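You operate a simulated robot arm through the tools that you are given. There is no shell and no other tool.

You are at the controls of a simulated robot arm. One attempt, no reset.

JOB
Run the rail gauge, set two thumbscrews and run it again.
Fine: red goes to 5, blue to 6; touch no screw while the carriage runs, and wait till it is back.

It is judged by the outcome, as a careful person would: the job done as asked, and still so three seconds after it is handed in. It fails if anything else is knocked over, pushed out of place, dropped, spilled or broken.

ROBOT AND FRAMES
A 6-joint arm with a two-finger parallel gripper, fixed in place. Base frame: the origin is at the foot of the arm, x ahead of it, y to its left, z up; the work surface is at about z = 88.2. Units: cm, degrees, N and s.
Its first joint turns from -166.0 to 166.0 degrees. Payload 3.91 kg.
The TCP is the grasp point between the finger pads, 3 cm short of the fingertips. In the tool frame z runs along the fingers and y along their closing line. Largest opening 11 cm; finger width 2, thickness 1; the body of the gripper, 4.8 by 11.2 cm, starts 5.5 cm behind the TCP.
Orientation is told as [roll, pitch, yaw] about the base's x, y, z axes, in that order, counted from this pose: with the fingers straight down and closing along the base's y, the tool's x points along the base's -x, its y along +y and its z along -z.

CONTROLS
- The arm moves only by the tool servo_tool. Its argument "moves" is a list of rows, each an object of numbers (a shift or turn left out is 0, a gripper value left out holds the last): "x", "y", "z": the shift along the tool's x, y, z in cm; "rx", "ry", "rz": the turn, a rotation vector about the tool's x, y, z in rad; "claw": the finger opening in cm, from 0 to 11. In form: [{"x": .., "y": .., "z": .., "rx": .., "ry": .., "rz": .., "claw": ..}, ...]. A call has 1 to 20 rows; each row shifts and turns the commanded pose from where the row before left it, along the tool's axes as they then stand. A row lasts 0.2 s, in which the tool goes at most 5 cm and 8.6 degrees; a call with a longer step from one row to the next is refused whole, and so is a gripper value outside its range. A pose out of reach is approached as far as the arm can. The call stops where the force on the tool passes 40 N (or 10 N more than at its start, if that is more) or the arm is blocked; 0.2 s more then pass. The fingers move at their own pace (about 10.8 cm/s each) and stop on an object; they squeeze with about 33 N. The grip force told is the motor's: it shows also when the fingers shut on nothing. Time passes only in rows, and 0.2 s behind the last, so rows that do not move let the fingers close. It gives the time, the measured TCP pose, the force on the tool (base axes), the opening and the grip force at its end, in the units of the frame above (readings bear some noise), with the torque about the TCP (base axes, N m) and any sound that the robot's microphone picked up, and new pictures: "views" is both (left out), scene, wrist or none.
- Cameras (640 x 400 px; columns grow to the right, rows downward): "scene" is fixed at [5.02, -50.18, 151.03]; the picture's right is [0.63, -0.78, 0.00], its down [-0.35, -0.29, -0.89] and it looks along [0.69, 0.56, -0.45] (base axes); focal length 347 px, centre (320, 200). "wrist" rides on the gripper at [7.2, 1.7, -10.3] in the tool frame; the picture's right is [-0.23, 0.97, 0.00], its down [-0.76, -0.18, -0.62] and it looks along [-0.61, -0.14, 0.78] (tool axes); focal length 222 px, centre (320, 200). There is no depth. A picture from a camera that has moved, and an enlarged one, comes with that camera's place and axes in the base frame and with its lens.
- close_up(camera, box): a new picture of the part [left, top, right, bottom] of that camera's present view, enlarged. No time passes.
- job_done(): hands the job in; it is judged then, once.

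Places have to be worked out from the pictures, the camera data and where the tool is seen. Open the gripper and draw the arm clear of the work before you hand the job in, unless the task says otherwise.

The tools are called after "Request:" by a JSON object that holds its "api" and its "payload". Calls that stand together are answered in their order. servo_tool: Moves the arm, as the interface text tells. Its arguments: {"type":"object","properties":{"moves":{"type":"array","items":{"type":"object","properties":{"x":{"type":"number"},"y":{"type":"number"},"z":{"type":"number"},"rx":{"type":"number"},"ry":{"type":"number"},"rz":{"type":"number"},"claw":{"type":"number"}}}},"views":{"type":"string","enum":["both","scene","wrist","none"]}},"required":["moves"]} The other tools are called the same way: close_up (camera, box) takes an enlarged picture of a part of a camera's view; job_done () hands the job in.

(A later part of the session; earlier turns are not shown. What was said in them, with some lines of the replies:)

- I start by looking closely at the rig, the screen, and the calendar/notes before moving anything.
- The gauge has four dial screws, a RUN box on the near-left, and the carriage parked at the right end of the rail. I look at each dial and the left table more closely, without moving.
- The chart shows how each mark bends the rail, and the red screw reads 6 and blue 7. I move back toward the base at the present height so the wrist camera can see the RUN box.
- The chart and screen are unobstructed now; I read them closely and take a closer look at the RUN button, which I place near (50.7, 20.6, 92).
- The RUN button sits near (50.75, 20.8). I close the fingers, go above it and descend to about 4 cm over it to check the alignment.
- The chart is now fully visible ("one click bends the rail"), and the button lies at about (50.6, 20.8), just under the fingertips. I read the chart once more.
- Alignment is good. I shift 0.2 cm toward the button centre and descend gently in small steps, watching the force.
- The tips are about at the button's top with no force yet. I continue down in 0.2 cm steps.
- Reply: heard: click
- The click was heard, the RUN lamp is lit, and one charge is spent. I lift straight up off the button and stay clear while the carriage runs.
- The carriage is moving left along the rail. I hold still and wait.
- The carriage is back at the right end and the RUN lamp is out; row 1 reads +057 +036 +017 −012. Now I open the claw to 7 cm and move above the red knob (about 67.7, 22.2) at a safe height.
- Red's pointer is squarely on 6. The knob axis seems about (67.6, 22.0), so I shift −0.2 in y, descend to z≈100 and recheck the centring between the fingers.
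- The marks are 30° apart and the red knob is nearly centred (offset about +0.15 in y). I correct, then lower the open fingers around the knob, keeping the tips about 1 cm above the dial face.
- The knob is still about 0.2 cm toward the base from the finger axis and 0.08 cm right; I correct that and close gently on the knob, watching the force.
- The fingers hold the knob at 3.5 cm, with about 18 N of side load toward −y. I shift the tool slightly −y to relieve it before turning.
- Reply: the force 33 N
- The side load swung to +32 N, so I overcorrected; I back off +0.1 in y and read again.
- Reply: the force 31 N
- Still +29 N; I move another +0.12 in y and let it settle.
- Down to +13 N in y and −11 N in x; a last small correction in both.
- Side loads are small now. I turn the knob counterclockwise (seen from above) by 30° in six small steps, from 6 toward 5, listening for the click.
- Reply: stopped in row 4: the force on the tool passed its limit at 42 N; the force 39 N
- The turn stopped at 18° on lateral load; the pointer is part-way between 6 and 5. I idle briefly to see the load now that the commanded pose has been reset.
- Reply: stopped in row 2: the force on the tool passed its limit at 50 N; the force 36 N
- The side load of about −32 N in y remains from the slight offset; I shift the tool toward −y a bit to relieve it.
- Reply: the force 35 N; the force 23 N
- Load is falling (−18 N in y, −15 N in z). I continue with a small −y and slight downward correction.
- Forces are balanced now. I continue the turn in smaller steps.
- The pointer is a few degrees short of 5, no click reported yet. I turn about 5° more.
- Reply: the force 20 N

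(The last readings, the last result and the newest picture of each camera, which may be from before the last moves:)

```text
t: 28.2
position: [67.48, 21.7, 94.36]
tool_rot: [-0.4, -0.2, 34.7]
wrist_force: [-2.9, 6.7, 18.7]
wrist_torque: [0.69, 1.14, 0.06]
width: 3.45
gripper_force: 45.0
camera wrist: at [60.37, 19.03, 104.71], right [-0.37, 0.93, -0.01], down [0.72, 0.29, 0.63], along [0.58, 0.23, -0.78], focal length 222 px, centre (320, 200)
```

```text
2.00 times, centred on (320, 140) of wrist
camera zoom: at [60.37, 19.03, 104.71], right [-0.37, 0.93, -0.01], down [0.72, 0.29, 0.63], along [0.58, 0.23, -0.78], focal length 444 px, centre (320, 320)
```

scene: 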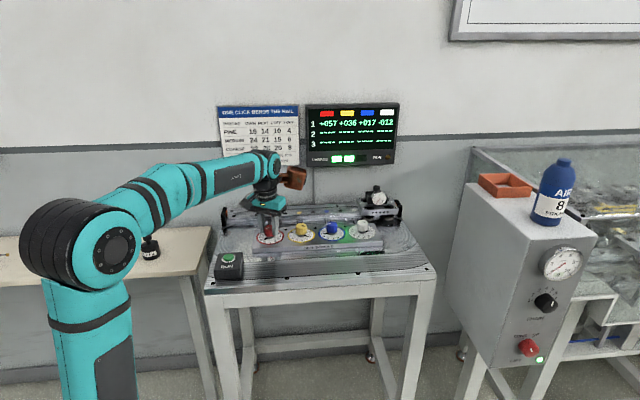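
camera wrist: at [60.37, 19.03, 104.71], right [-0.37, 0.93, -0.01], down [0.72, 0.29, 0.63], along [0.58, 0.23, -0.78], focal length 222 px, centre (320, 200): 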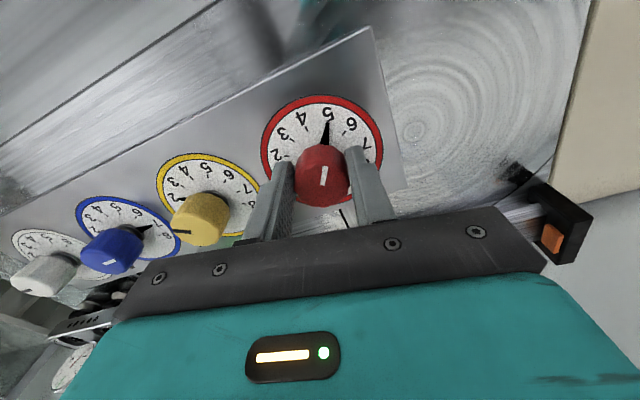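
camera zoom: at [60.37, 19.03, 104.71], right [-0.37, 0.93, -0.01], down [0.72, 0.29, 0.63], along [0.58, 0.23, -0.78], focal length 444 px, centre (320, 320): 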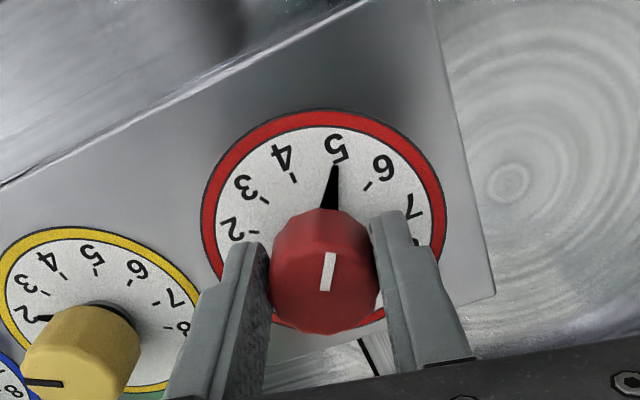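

The pointer now lies on the 5 mark. I open the fingers straight out and look at whether it stays there.

Request:
{"api": "servo_tool", "payload": {"moves": [{"claw": 4.5}, {"claw": 6.5}, {}], "views": "wrist"}}

Request:
{"api": "close_up", "payload": {"camera": "wrist", "box": [220, 40, 420, 240]}}

```text
t: 29.0
position: [67.59, 21.61, 94.33]
tool_rot: [-0.5, 0.1, 34.7]
wrist_force: [0.6, 0.9, 0.6]
wrist_torque: [0.0, -0.01, 0.01]
width: 6.49
gripper_force: 0.0
camera wrist: at [60.42, 19.02, 104.62], right [-0.37, 0.93, -0.01], down [0.72, 0.29, 0.62], along [0.58, 0.22, -0.78], focal length 222 px, centre (320, 200)
```

wrist: 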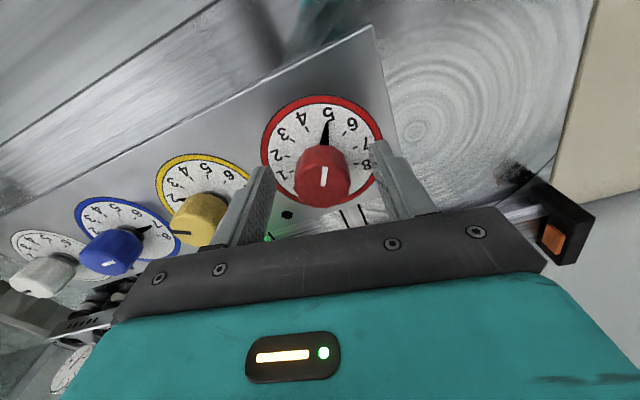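

```text
2.00 times, centred on (320, 140) of wrist
camera zoom: at [60.42, 19.02, 104.62], right [-0.37, 0.93, -0.01], down [0.72, 0.29, 0.62], along [0.58, 0.22, -0.78], focal length 444 px, centre (320, 320)
```

zoom: 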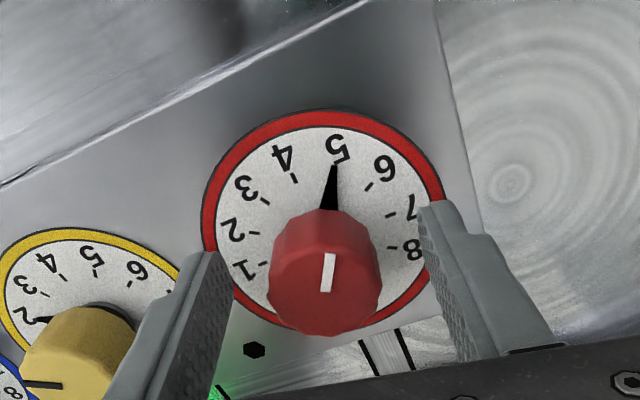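

Red rests on 5 with nothing touching it. I raise straight up clear of the knob, turn the gripper back to yaw 0, and move over the blue knob at a safe height.

Request:
{"api": "servo_tool", "payload": {"moves": [{"z": -1.5}, {"z": -2}, {"z": -3}, {"z": -3}, {"rz": 0.12}, {"rz": 0.12}, {"rz": 0.12}, {"rz": 0.12}, {"rz": 0.12}, {}], "views": "both"}}

Request:
{"api": "close_up", "payload": {"camera": "scene", "box": [210, 170, 410, 290]}}

```text
t: 31.2
position: [67.47, 21.87, 103.71]
tool_rot: [-0.3, -0.2, 0.2]
wrist_force: [-0.1, 0.8, 0.0]
wrist_torque: [0.01, 0.01, -0.01]
width: 6.5
gripper_force: 0.1
camera wrist: at [60.03, 23.61, 114.12], right [0.22, 0.97, 0.0], down [0.76, -0.17, 0.63], along [0.61, -0.14, -0.78], focal length 222 px, centre (320, 200)
```

scene: 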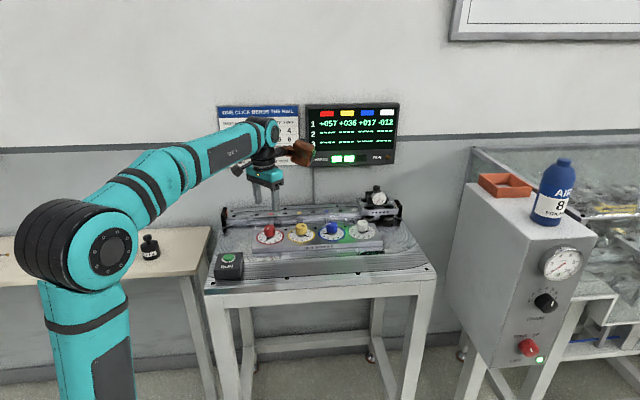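
wrist: 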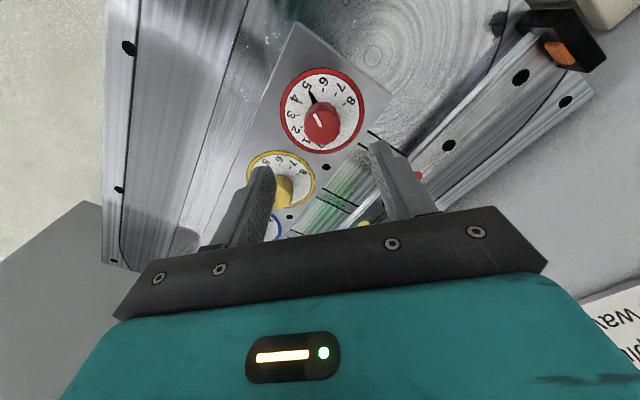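

```text
3.20 times, centred on (310, 230) of scene
camera zoom: at [5.02, -50.18, 151.03], right [0.63, -0.78, 0.0], down [-0.35, -0.29, -0.89], along [0.69, 0.56, -0.45], focal length 1110 px, centre (352, 104)
```

zoom: 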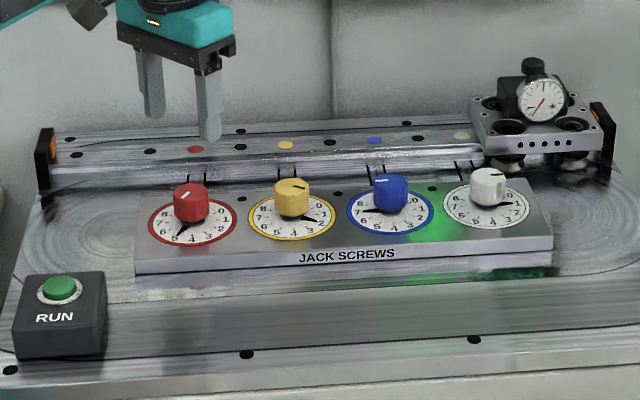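

I zoom in on the red dial to confirm its reading from near overhead.

Request:
{"api": "close_up", "payload": {"camera": "wrist", "box": [270, 60, 370, 160]}}

```text
4.00 times, centred on (320, 110) of wrist
camera zoom: at [60.03, 23.61, 114.12], right [0.22, 0.97, 0.0], down [0.76, -0.17, 0.63], along [0.61, -0.14, -0.78], focal length 888 px, centre (320, 560)
```

zoom: 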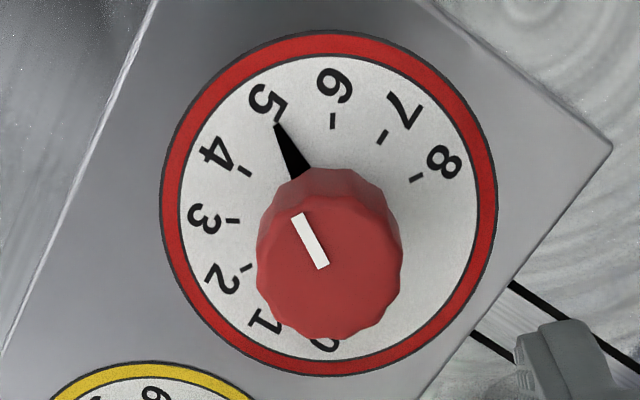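

Red's pointer covers the 5 tick. Now I translate over to the blue knob, estimated at (81.9, 7.9), at z≈103.7.

Request:
{"api": "servo_tool", "payload": {"moves": [{"x": -2.06, "y": -1.99}, {"x": -2.06, "y": -1.99}, {"x": -2.06, "y": -1.99}, {"x": -2.06, "y": -1.99}, {"x": -2.06, "y": -1.99}, {"x": -2.06, "y": -1.99}, {"x": -2.04, "y": -1.96}, {}], "views": "both"}}

Request:
{"api": "close_up", "payload": {"camera": "wrist", "box": [260, 50, 380, 170]}}

Request:
{"api": "close_up", "payload": {"camera": "scene", "box": [260, 130, 420, 260]}}

```text
t: 33.0
position: [82.01, 8.01, 103.73]
tool_rot: [-0.3, -0.3, 0.2]
wrist_force: [-0.5, 0.3, -0.4]
wrist_torque: [-0.01, 0.0, -0.02]
width: 6.49
gripper_force: 0.0
camera wrist: at [74.55, 9.63, 114.16], right [0.22, 0.97, 0.0], down [0.76, -0.17, 0.63], along [0.61, -0.14, -0.78], focal length 222 px, centre (320, 200)
```

scene: 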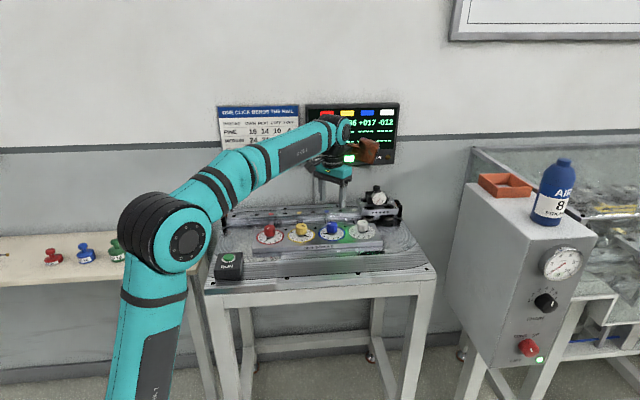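
wrist: 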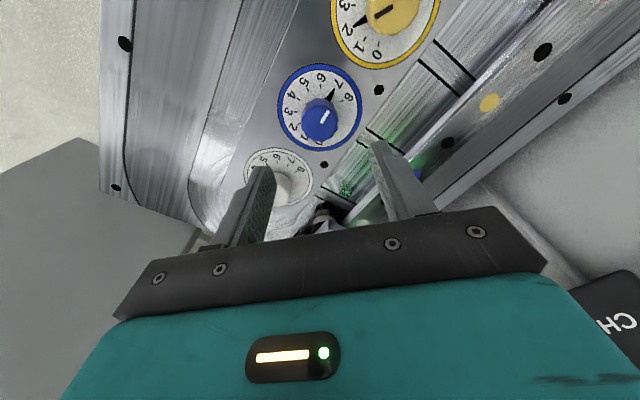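

```text
3.33 times, centred on (320, 110) of wrist
camera zoom: at [74.55, 9.63, 114.16], right [0.22, 0.97, 0.0], down [0.76, -0.17, 0.63], along [0.61, -0.14, -0.78], focal length 740 px, centre (320, 500)
```

zoom: 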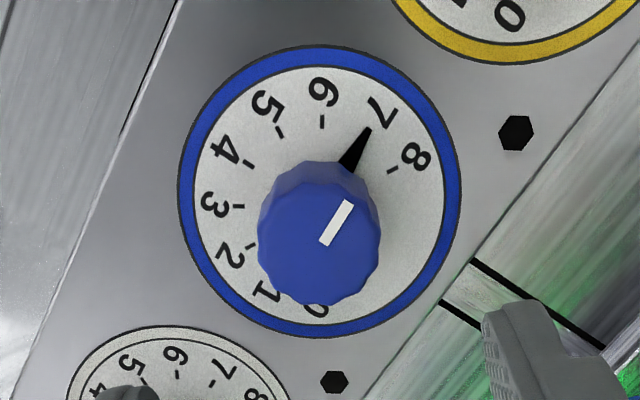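

```text
3.08 times, centred on (340, 195) of scene
camera zoom: at [5.02, -50.18, 151.03], right [0.63, -0.78, 0.0], down [-0.35, -0.29, -0.89], along [0.69, 0.56, -0.45], focal length 1067 px, centre (258, 215)
```

zoom: 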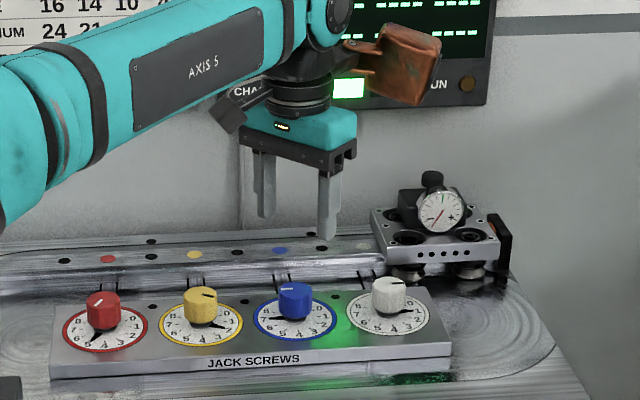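

Blue reads 7. Comparing with the red picture at the same height, the blue axis is about 0.33 cm toward the base and 0.15 cm to the right of my axis; I correct that and descend around it, with the fingers open.

Request:
{"api": "servo_tool", "payload": {"moves": [{"x": 0.33, "y": -0.15, "z": 1.5}, {"z": 2}, {"z": 2}, {"z": 1.5}, {"z": 1.2}, {"z": 0.8}, {"z": 0.4}, {}], "views": "both"}}

Request:
{"api": "close_up", "payload": {"camera": "wrist", "box": [220, 40, 420, 240]}}

Request:
{"api": "close_up", "payload": {"camera": "scene", "box": [270, 150, 420, 260]}}

```text
t: 34.8
position: [81.4, 7.61, 94.47]
tool_rot: [-0.3, -0.2, 0.3]
wrist_force: [-0.3, -0.6, -1.0]
wrist_torque: [0.0, 0.0, 0.0]
width: 6.49
gripper_force: 0.1
camera wrist: at [74.03, 9.41, 104.84], right [0.22, 0.97, 0.0], down [0.76, -0.17, 0.63], along [0.61, -0.14, -0.78], focal length 222 px, centre (320, 200)
```

scene: 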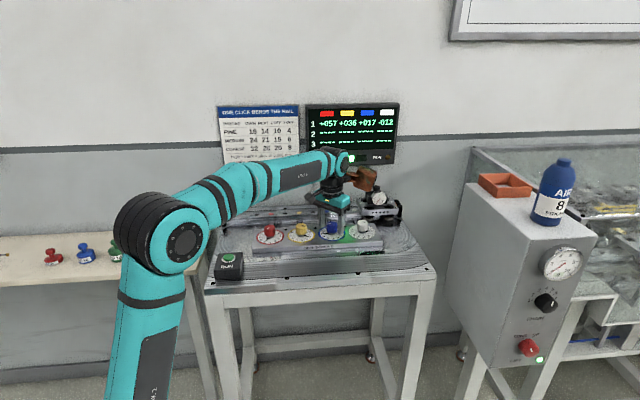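
wrist: 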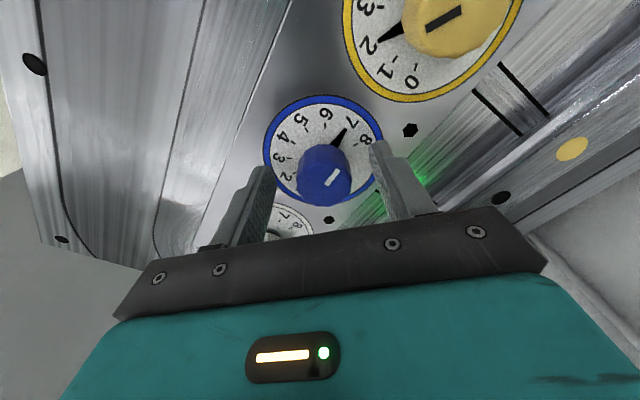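

```text
2.00 times, centred on (320, 140) of wrist
camera zoom: at [74.03, 9.41, 104.84], right [0.22, 0.97, 0.0], down [0.76, -0.17, 0.63], along [0.61, -0.14, -0.78], focal length 444 px, centre (320, 320)
```

zoom: 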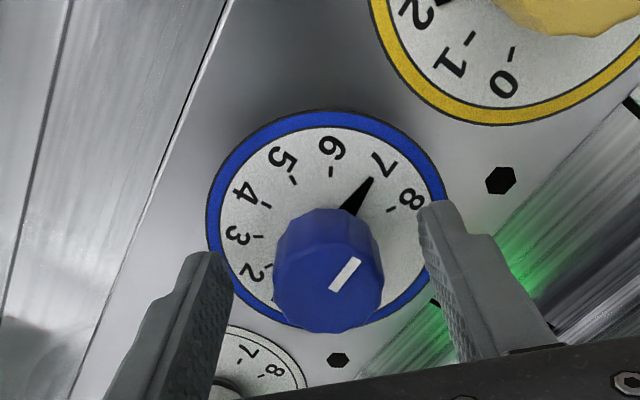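

```text
3.64 times, centred on (345, 205) of scene
camera zoom: at [5.02, -50.18, 151.03], right [0.63, -0.78, 0.0], down [-0.35, -0.29, -0.89], along [0.69, 0.56, -0.45], focal length 1261 px, centre (229, 182)
```

zoom: 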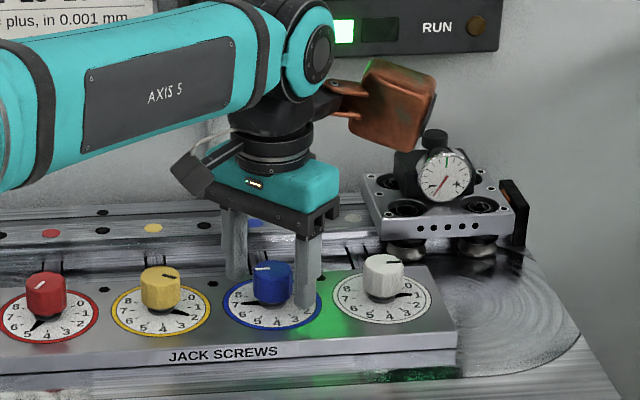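

The knob is almost centred (≈0.07 cm off). I trim and close softly on it, commanding only slightly less than the knob's 3.47 cm width to keep the squeeze low.

Request:
{"api": "servo_tool", "payload": {"moves": [{"x": 0.08, "y": 0.07}, {"claw": 4.5}, {}, {"claw": 3.35}, {}, {}], "views": "wrist"}}

Request:
{"api": "close_up", "payload": {"camera": "wrist", "box": [220, 40, 420, 240]}}

```text
t: 36.2
position: [81.37, 7.76, 94.39]
tool_rot: [-0.3, -0.2, 0.3]
wrist_force: [-0.4, 3.4, 0.0]
wrist_torque: [0.59, -0.11, 0.0]
width: 3.46
gripper_force: 45.0
camera wrist: at [74.01, 9.54, 104.83], right [0.22, 0.97, 0.0], down [0.76, -0.17, 0.63], along [0.61, -0.14, -0.78], focal length 222 px, centre (320, 200)
```

wrist: 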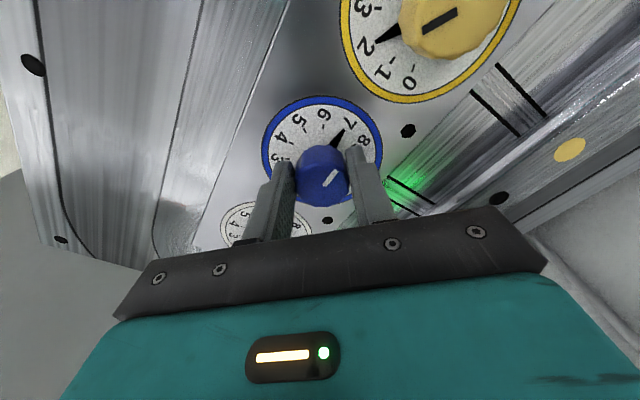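

```text
2.00 times, centred on (320, 140) of wrist
camera zoom: at [74.01, 9.54, 104.83], right [0.22, 0.97, 0.0], down [0.76, -0.17, 0.63], along [0.61, -0.14, -0.78], focal length 444 px, centre (320, 320)
```

zoom: 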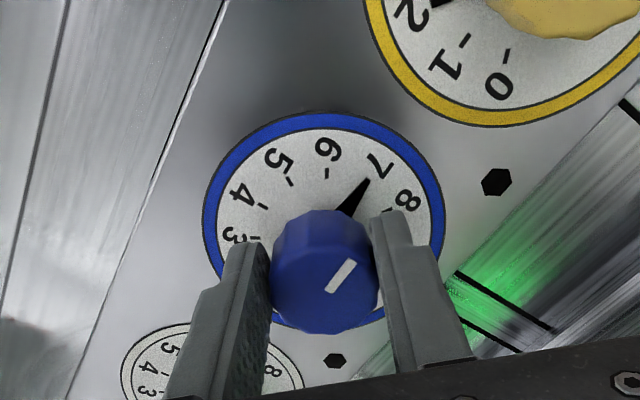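

Well centred: side forces under 4 N. I turn counterclockwise by 30° in ten 3° steps, from 7 toward 6.

Request:
{"api": "servo_tool", "payload": {"moves": [{"rz": -0.0524}, {"rz": -0.0524}, {"rz": -0.0524}, {"rz": -0.0524}, {"rz": -0.0524}, {"rz": -0.0524}, {"rz": -0.0524}, {"rz": -0.0524}, {"rz": -0.0524}, {"rz": -0.0524}, {}], "views": "both"}}

Request:
{"api": "close_up", "payload": {"camera": "wrist", "box": [220, 40, 420, 240]}}

```text
t: 38.5
position: [81.6, 7.68, 94.5]
tool_rot: [-0.4, 0.1, 30.0]
wrist_force: [-9.0, -24.2, 1.5]
wrist_torque: [-0.5, 1.08, -0.07]
width: 3.47
gripper_force: 44.9
stopped in row 11: the force on the tool passed its limit at 41 N (the readings are from after the stop); the commanded pose is now the measured one
camera wrist: at [74.27, 5.5, 104.89], right [-0.29, 0.96, -0.01], down [0.75, 0.23, 0.62], along [0.6, 0.18, -0.78], focal length 222 px, centre (320, 200)
```

scene: 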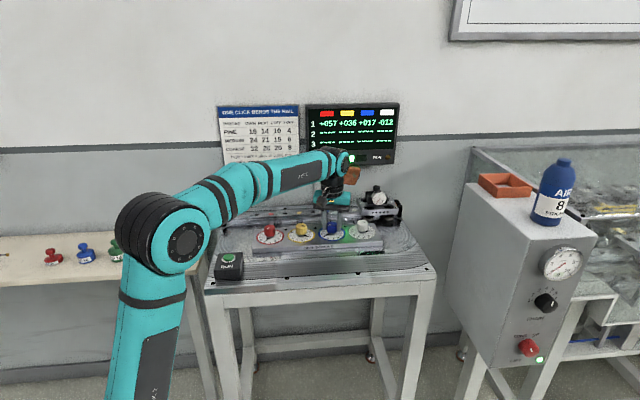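
wrist: 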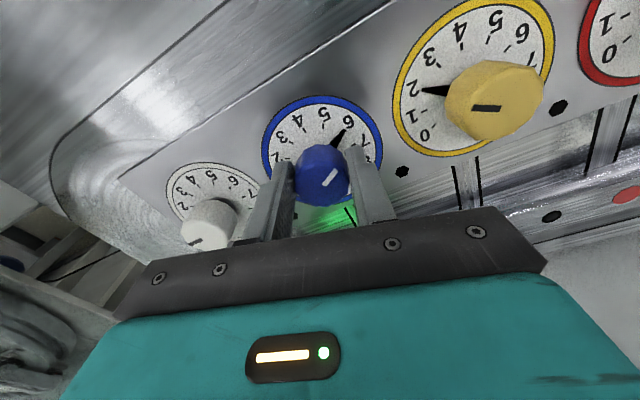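

```text
2.00 times, centred on (320, 140) of wrist
camera zoom: at [74.27, 5.5, 104.89], right [-0.29, 0.96, -0.01], down [0.75, 0.23, 0.62], along [0.6, 0.18, -0.78], focal length 444 px, centre (320, 320)
```

zoom: 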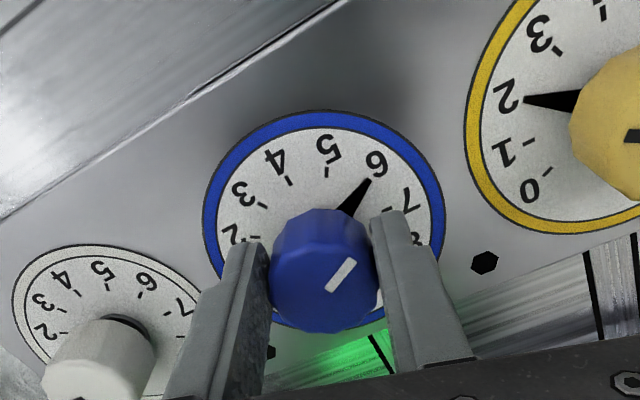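

The pointer kept its place relative to the fingers over the full 30°, so it is on the 6. I open the fingers to release and check.

Request:
{"api": "servo_tool", "payload": {"moves": [{"claw": 4.5}, {"claw": 6.5}, {}], "views": "wrist"}}

Request:
{"api": "close_up", "payload": {"camera": "wrist", "box": [220, 40, 420, 240]}}

```text
t: 39.3
position: [81.65, 7.84, 94.46]
tool_rot: [-0.4, 0.1, 30.2]
wrist_force: [-0.8, -0.1, 0.3]
wrist_torque: [-0.01, 0.01, -0.01]
width: 6.48
gripper_force: 0.1
camera wrist: at [74.3, 5.76, 104.85], right [-0.29, 0.96, -0.01], down [0.75, 0.23, 0.62], along [0.6, 0.18, -0.78], focal length 222 px, centre (320, 200)
```

wrist: 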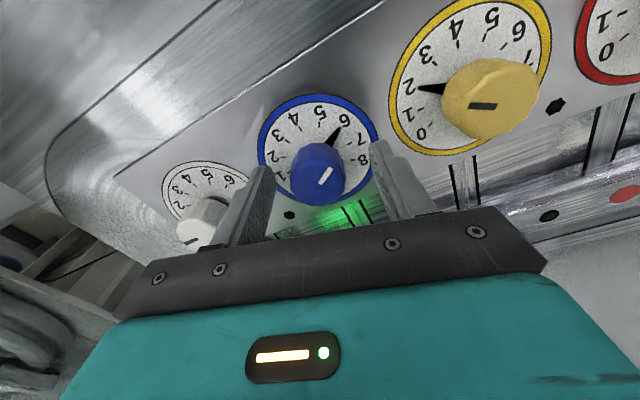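

```text
2.00 times, centred on (320, 140) of wrist
camera zoom: at [74.3, 5.76, 104.85], right [-0.29, 0.96, -0.01], down [0.75, 0.23, 0.62], along [0.6, 0.18, -0.78], focal length 444 px, centre (320, 320)
```

zoom: 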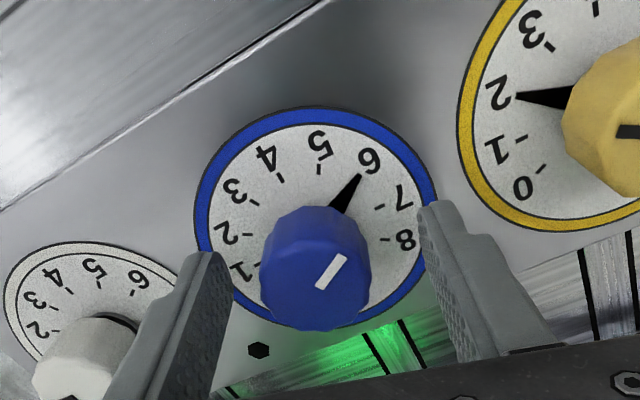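

Blue stays on 6. I raise straight up clear of the knob, turn back to yaw 0 and inspect the dials from above.

Request:
{"api": "servo_tool", "payload": {"moves": [{"z": -1.5}, {"z": -2}, {"z": -3}, {"z": -3}, {"rz": 0.13}, {"rz": 0.13}, {"rz": 0.13}, {"rz": 0.13}, {}], "views": "both"}}

Request:
{"api": "close_up", "payload": {"camera": "wrist", "box": [260, 50, 380, 170]}}

Request:
{"api": "close_up", "payload": {"camera": "scene", "box": [240, 205, 390, 260]}}

```text
t: 41.3
position: [81.68, 7.88, 104.04]
tool_rot: [-0.4, 0.0, 0.1]
wrist_force: [0.2, 0.1, -0.3]
wrist_torque: [-0.01, 0.0, 0.02]
width: 6.52
gripper_force: 0.0
camera wrist: at [74.21, 9.57, 114.42], right [0.22, 0.97, -0.01], down [0.76, -0.17, 0.63], along [0.61, -0.14, -0.78], focal length 222 px, centre (320, 200)
```

scene: 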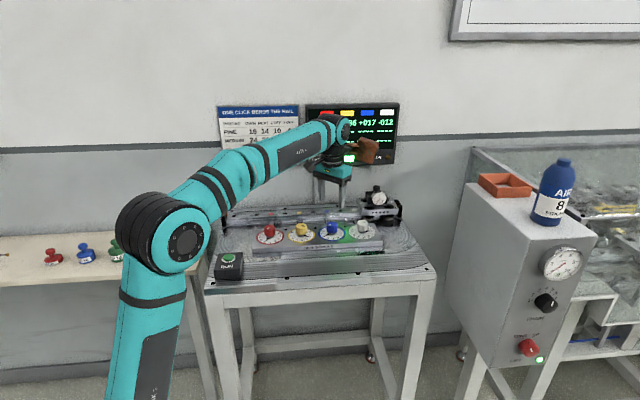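
wrist: 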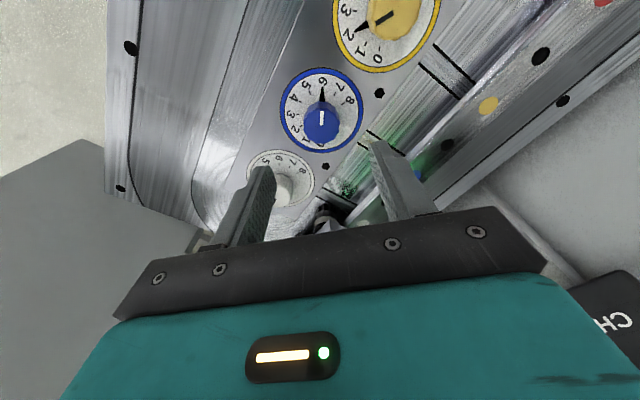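

```text
3.33 times, centred on (320, 110) of wrist
camera zoom: at [74.21, 9.57, 114.42], right [0.22, 0.97, -0.01], down [0.76, -0.17, 0.63], along [0.61, -0.14, -0.78], focal length 740 px, centre (320, 500)
```

zoom: 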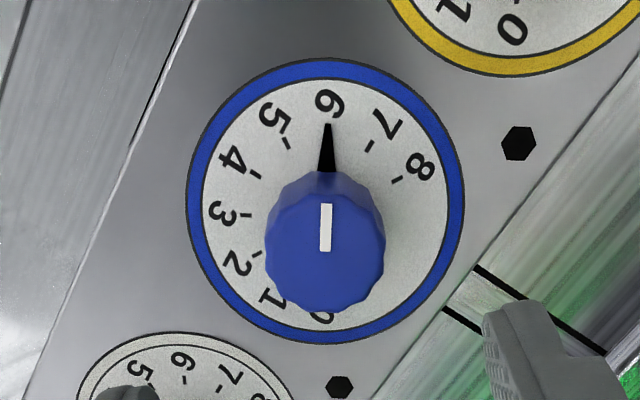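

```text
4.27 times, centred on (315, 232) of scene
camera zoom: at [5.02, -50.18, 151.03], right [0.63, -0.78, 0.0], down [-0.35, -0.29, -0.89], along [0.69, 0.56, -0.45], focal length 1480 px, centre (341, 61)
```

zoom: 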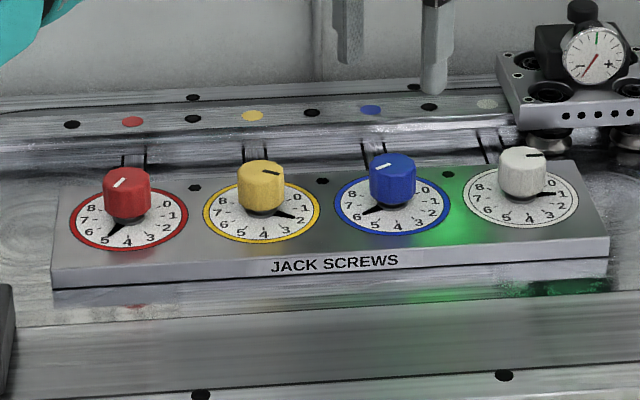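

Both dials read as ordered (red 5, blue 6), yellow and white untouched. I now close the fingers, rise a little, and travel back over the RUN button.

Request:
{"api": "servo_tool", "payload": {"moves": [{"z": -2, "claw": 0}, {"z": -2}, {"x": 2.6, "y": 1.08}, {"x": 2.6, "y": 1.08}, {"x": 2.6, "y": 1.08}, {"x": 2.6, "y": 1.08}, {"x": 2.6, "y": 1.08}, {"x": 2.6, "y": 1.08}, {"x": 2.6, "y": 1.08}, {"x": 2.6, "y": 1.08}, {"x": 2.6, "y": 1.08}, {"x": 2.6, "y": 1.08}, {"x": 2.6, "y": 1.08}, {"x": 2.48, "y": 1.1}, {"z": 3}, {"z": 3}, {"z": 2}, {}], "views": "both"}}

Request:
{"api": "close_up", "payload": {"camera": "wrist", "box": [250, 60, 390, 170]}}

Request:
{"api": "close_up", "payload": {"camera": "scene", "box": [190, 200, 290, 290]}}

```text
t: 45.1
position: [50.41, 20.74, 99.8]
tool_rot: [-0.5, -0.1, 0.3]
wrist_force: [-0.2, 0.1, -0.2]
wrist_torque: [-0.02, 0.01, 0.01]
width: 0.0
gripper_force: 32.6
camera wrist: at [43.0, 22.57, 110.12], right [0.22, 0.97, -0.01], down [0.76, -0.17, 0.63], along [0.61, -0.14, -0.78], focal length 222 px, centre (320, 200)
```

scene: 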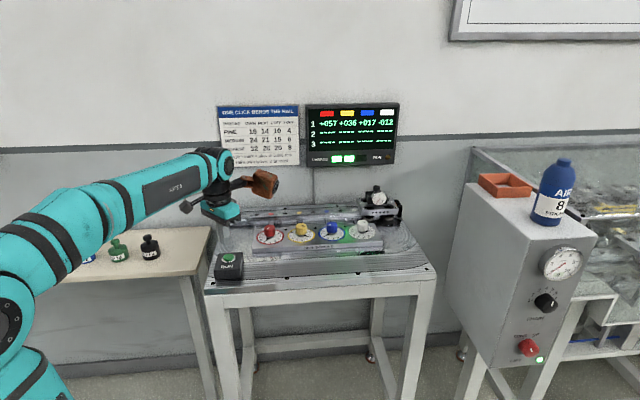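
wrist: 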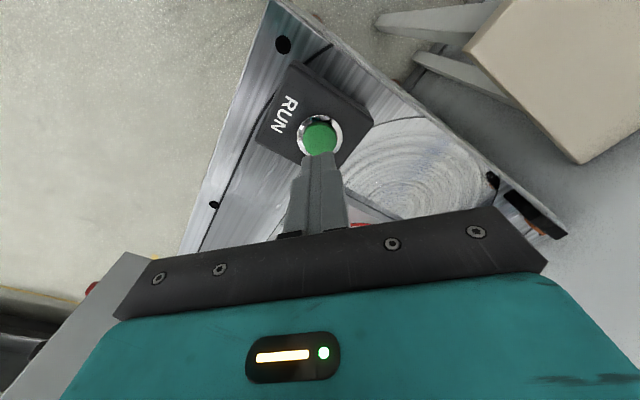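

```text
3.64 times, centred on (320, 115) of wrist
camera zoom: at [43.0, 22.57, 110.12], right [0.22, 0.97, -0.01], down [0.76, -0.17, 0.63], along [0.61, -0.14, -0.78], focal length 808 px, centre (320, 509)
```

zoom: 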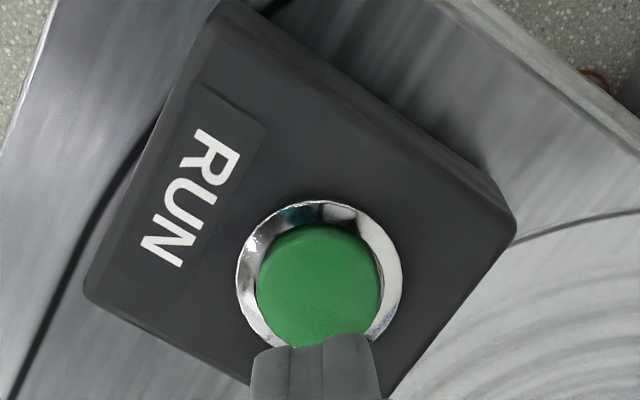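

```text
4.44 times, centred on (240, 245) of scene
camera zoom: at [5.02, -50.18, 151.03], right [0.63, -0.78, 0.0], down [-0.35, -0.29, -0.89], along [0.69, 0.56, -0.45], focal length 1541 px, centre (676, 0)
```

zoom: 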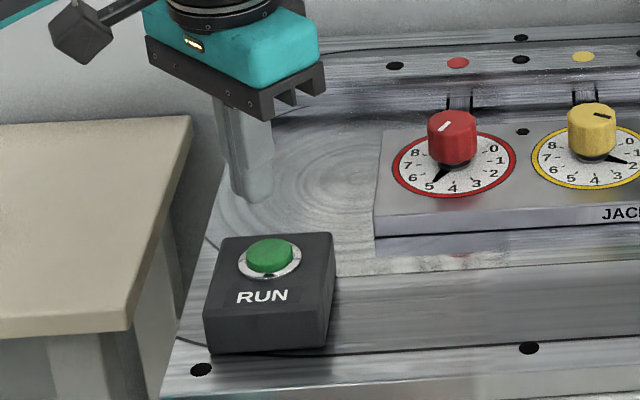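

The button is right under the tips, the carriage is parked and the screws are clear. I descend and press as before.

Request:
{"api": "servo_tool", "payload": {"moves": [{"z": 1.2}, {"z": 1.2}, {"z": 0.8}, {"z": 0.5}, {"z": 0.2}, {"z": 0.2}, {"z": 0.2}, {"z": 0.2}, {"z": 0.15}], "views": "scene"}}

```text
t: 47.1
position: [50.46, 20.71, 95.19]
tool_rot: [-0.4, -0.3, 0.3]
wrist_force: [-0.8, 1.2, 2.5]
wrist_torque: [0.06, 0.03, -0.02]
width: 0.01
gripper_force: 32.7
heard: click
```

scene: 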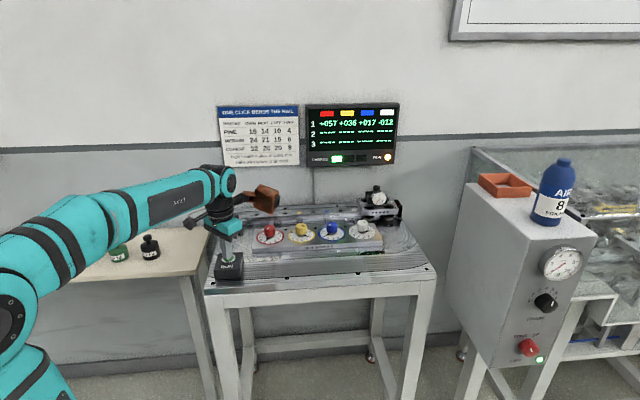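

The click was heard and the RUN lamp is lit for the second run. I lift straight off and wait clear of everything.

Request:
{"api": "servo_tool", "payload": {"moves": [{"z": -1}, {"z": -2}, {"z": -3}, {"z": -3}, {"z": -3}, {}, {}, {}, {}, {}, {}, {}, {}, {}, {}, {}, {}, {}, {}, {}], "views": "scene"}}

```text
t: 51.3
position: [50.41, 20.87, 107.04]
tool_rot: [-0.3, -0.1, 0.3]
wrist_force: [0.7, -0.2, 0.4]
wrist_torque: [-0.03, 0.01, 0.0]
width: 0.0
gripper_force: 32.7
```

scene: 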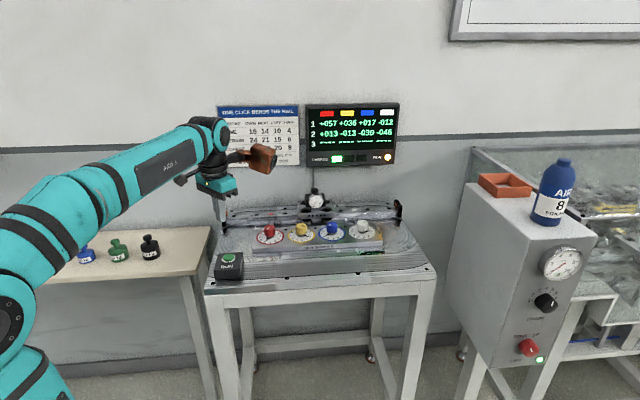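

Row 2 is being filled in while the carriage is still on its way back (RUN lamp still lit). I keep waiting.

Request:
{"api": "servo_tool", "payload": {"moves": [{}, {}, {}, {}, {}, {}, {}, {}, {}, {}], "views": "scene"}}

Request:
{"api": "close_up", "payload": {"camera": "scene", "box": [300, 95, 410, 175]}}

Request:
{"api": "close_up", "payload": {"camera": "scene", "box": [210, 170, 430, 290]}}

```text
t: 53.5
position: [50.4, 21.02, 107.11]
tool_rot: [-0.4, 0.0, 0.3]
wrist_force: [0.1, 0.6, 0.2]
wrist_torque: [-0.01, -0.01, 0.03]
width: 0.0
gripper_force: 32.8
```

scene: 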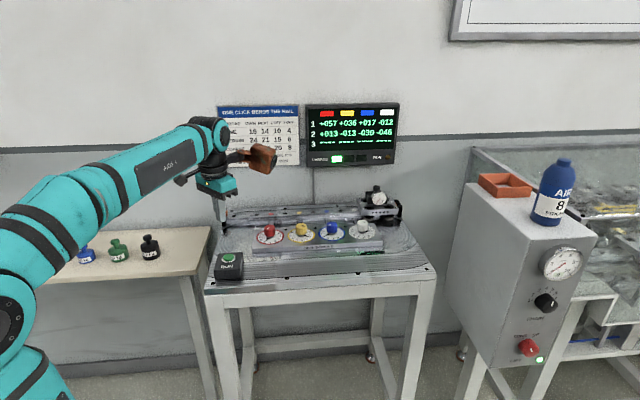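

```text
5.00 times, centred on (355, 135) of scene
camera zoom: at [5.02, -50.18, 151.03], right [0.63, -0.78, 0.0], down [-0.35, -0.29, -0.89], along [0.69, 0.56, -0.45], focal length 1734 px, centre (145, 525)
```

zoom: 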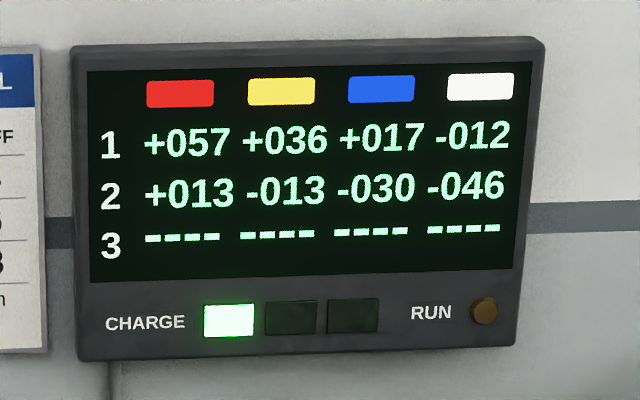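

```text
2.91 times, centred on (320, 230) of scene
camera zoom: at [5.02, -50.18, 151.03], right [0.63, -0.78, 0.0], down [-0.35, -0.29, -0.89], along [0.69, 0.56, -0.45], focal length 1009 px, centre (320, 113)
```

zoom: 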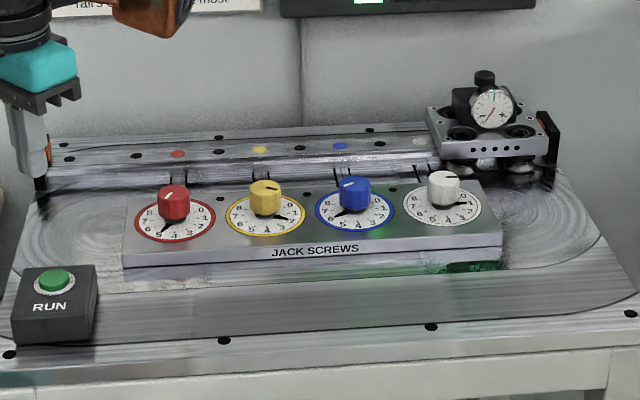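

The second run is complete: row 2 reads +013 −013 −030 −046, the RUN lamp is out and the carriage is home. The change fits exactly one click on each screw, so I open the gripper and draw the arm up and back clear of the bench.

Request:
{"api": "servo_tool", "payload": {"moves": [{"z": -3, "claw": 10}, {"z": -3}, {"z": -3}, {"z": -3}, {"x": 2.5}, {"x": 2.5}, {"x": 2.5}, {"x": 2.5}, {}, {}], "views": "both"}}

Request:
{"api": "close_up", "payload": {"camera": "scene", "box": [240, 205, 390, 260]}}

```text
t: 55.7
position: [40.45, 20.83, 119.16]
tool_rot: [-0.4, -0.1, 0.3]
wrist_force: [0.3, 0.0, -0.4]
wrist_torque: [-0.01, 0.0, 0.01]
width: 10.02
gripper_force: 0.1
camera wrist: at [32.97, 22.6, 129.64], right [0.22, 0.97, -0.01], down [0.76, -0.17, 0.63], along [0.61, -0.14, -0.78], focal length 222 px, centre (320, 200)
```

scene: 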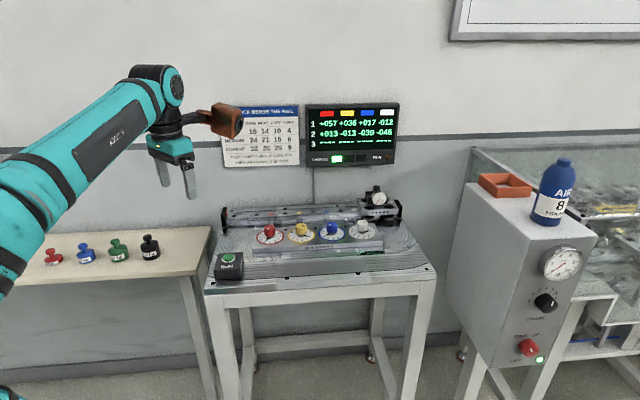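
wrist: 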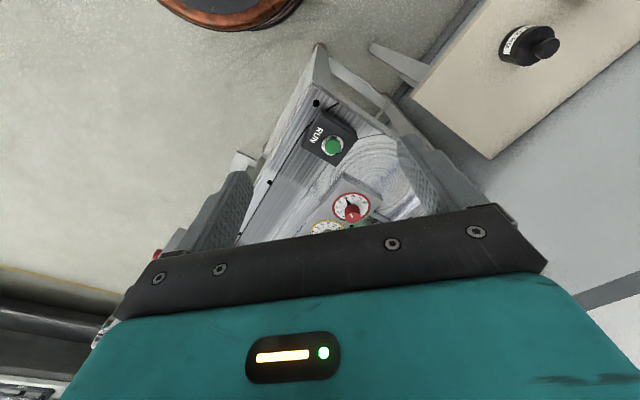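

```text
4.27 times, centred on (315, 232) of scene
camera zoom: at [5.02, -50.18, 151.03], right [0.63, -0.78, 0.0], down [-0.35, -0.29, -0.89], along [0.69, 0.56, -0.45], focal length 1480 px, centre (341, 61)
```

zoom: 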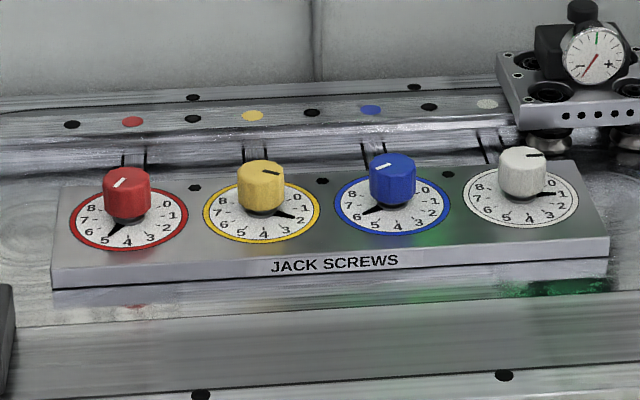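

Everything is as asked: two runs recorded, red at 5, blue at 6, carriage home, other dials untouched, gripper open and clear. I hand the job in.

Request:
{"api": "job_done", "payload": {}}

```text
The job is handed in.
```

I ran the gauge, set red from 6 to 5 and blue from 7 to 6, and ran it again. I turned the screws only between the runs, and both times I waited until the carriage was back. I didn't touch yellow or white.

| Run | Red | Yellow | Blue | White |
|---|---|---|---|---|
| 1 | +057 | +036 | +017 | -012 |
| 2 | +013 | -013 | -030 | -046 |

- **Thread:** the chart on the wall lists fine, medium and coarse threads. The change between runs fits one click of a medium thread on red and one click of a coarse thread on blue, not fine. I took your "Fine" as a plain go-ahead. If you meant both screws have fine threads, these readings don't support that.
- **Side load:** while I was turning each knob, the sideways force on the tool passed its 40 N limit and stopped the move: twice on red, once on blue. I eased off and finished red; blue had already reached its mark. Both stayed on their marks after I let go.
- **End state:** one charge is left, the gripper is open and the arm is clear of the bench.
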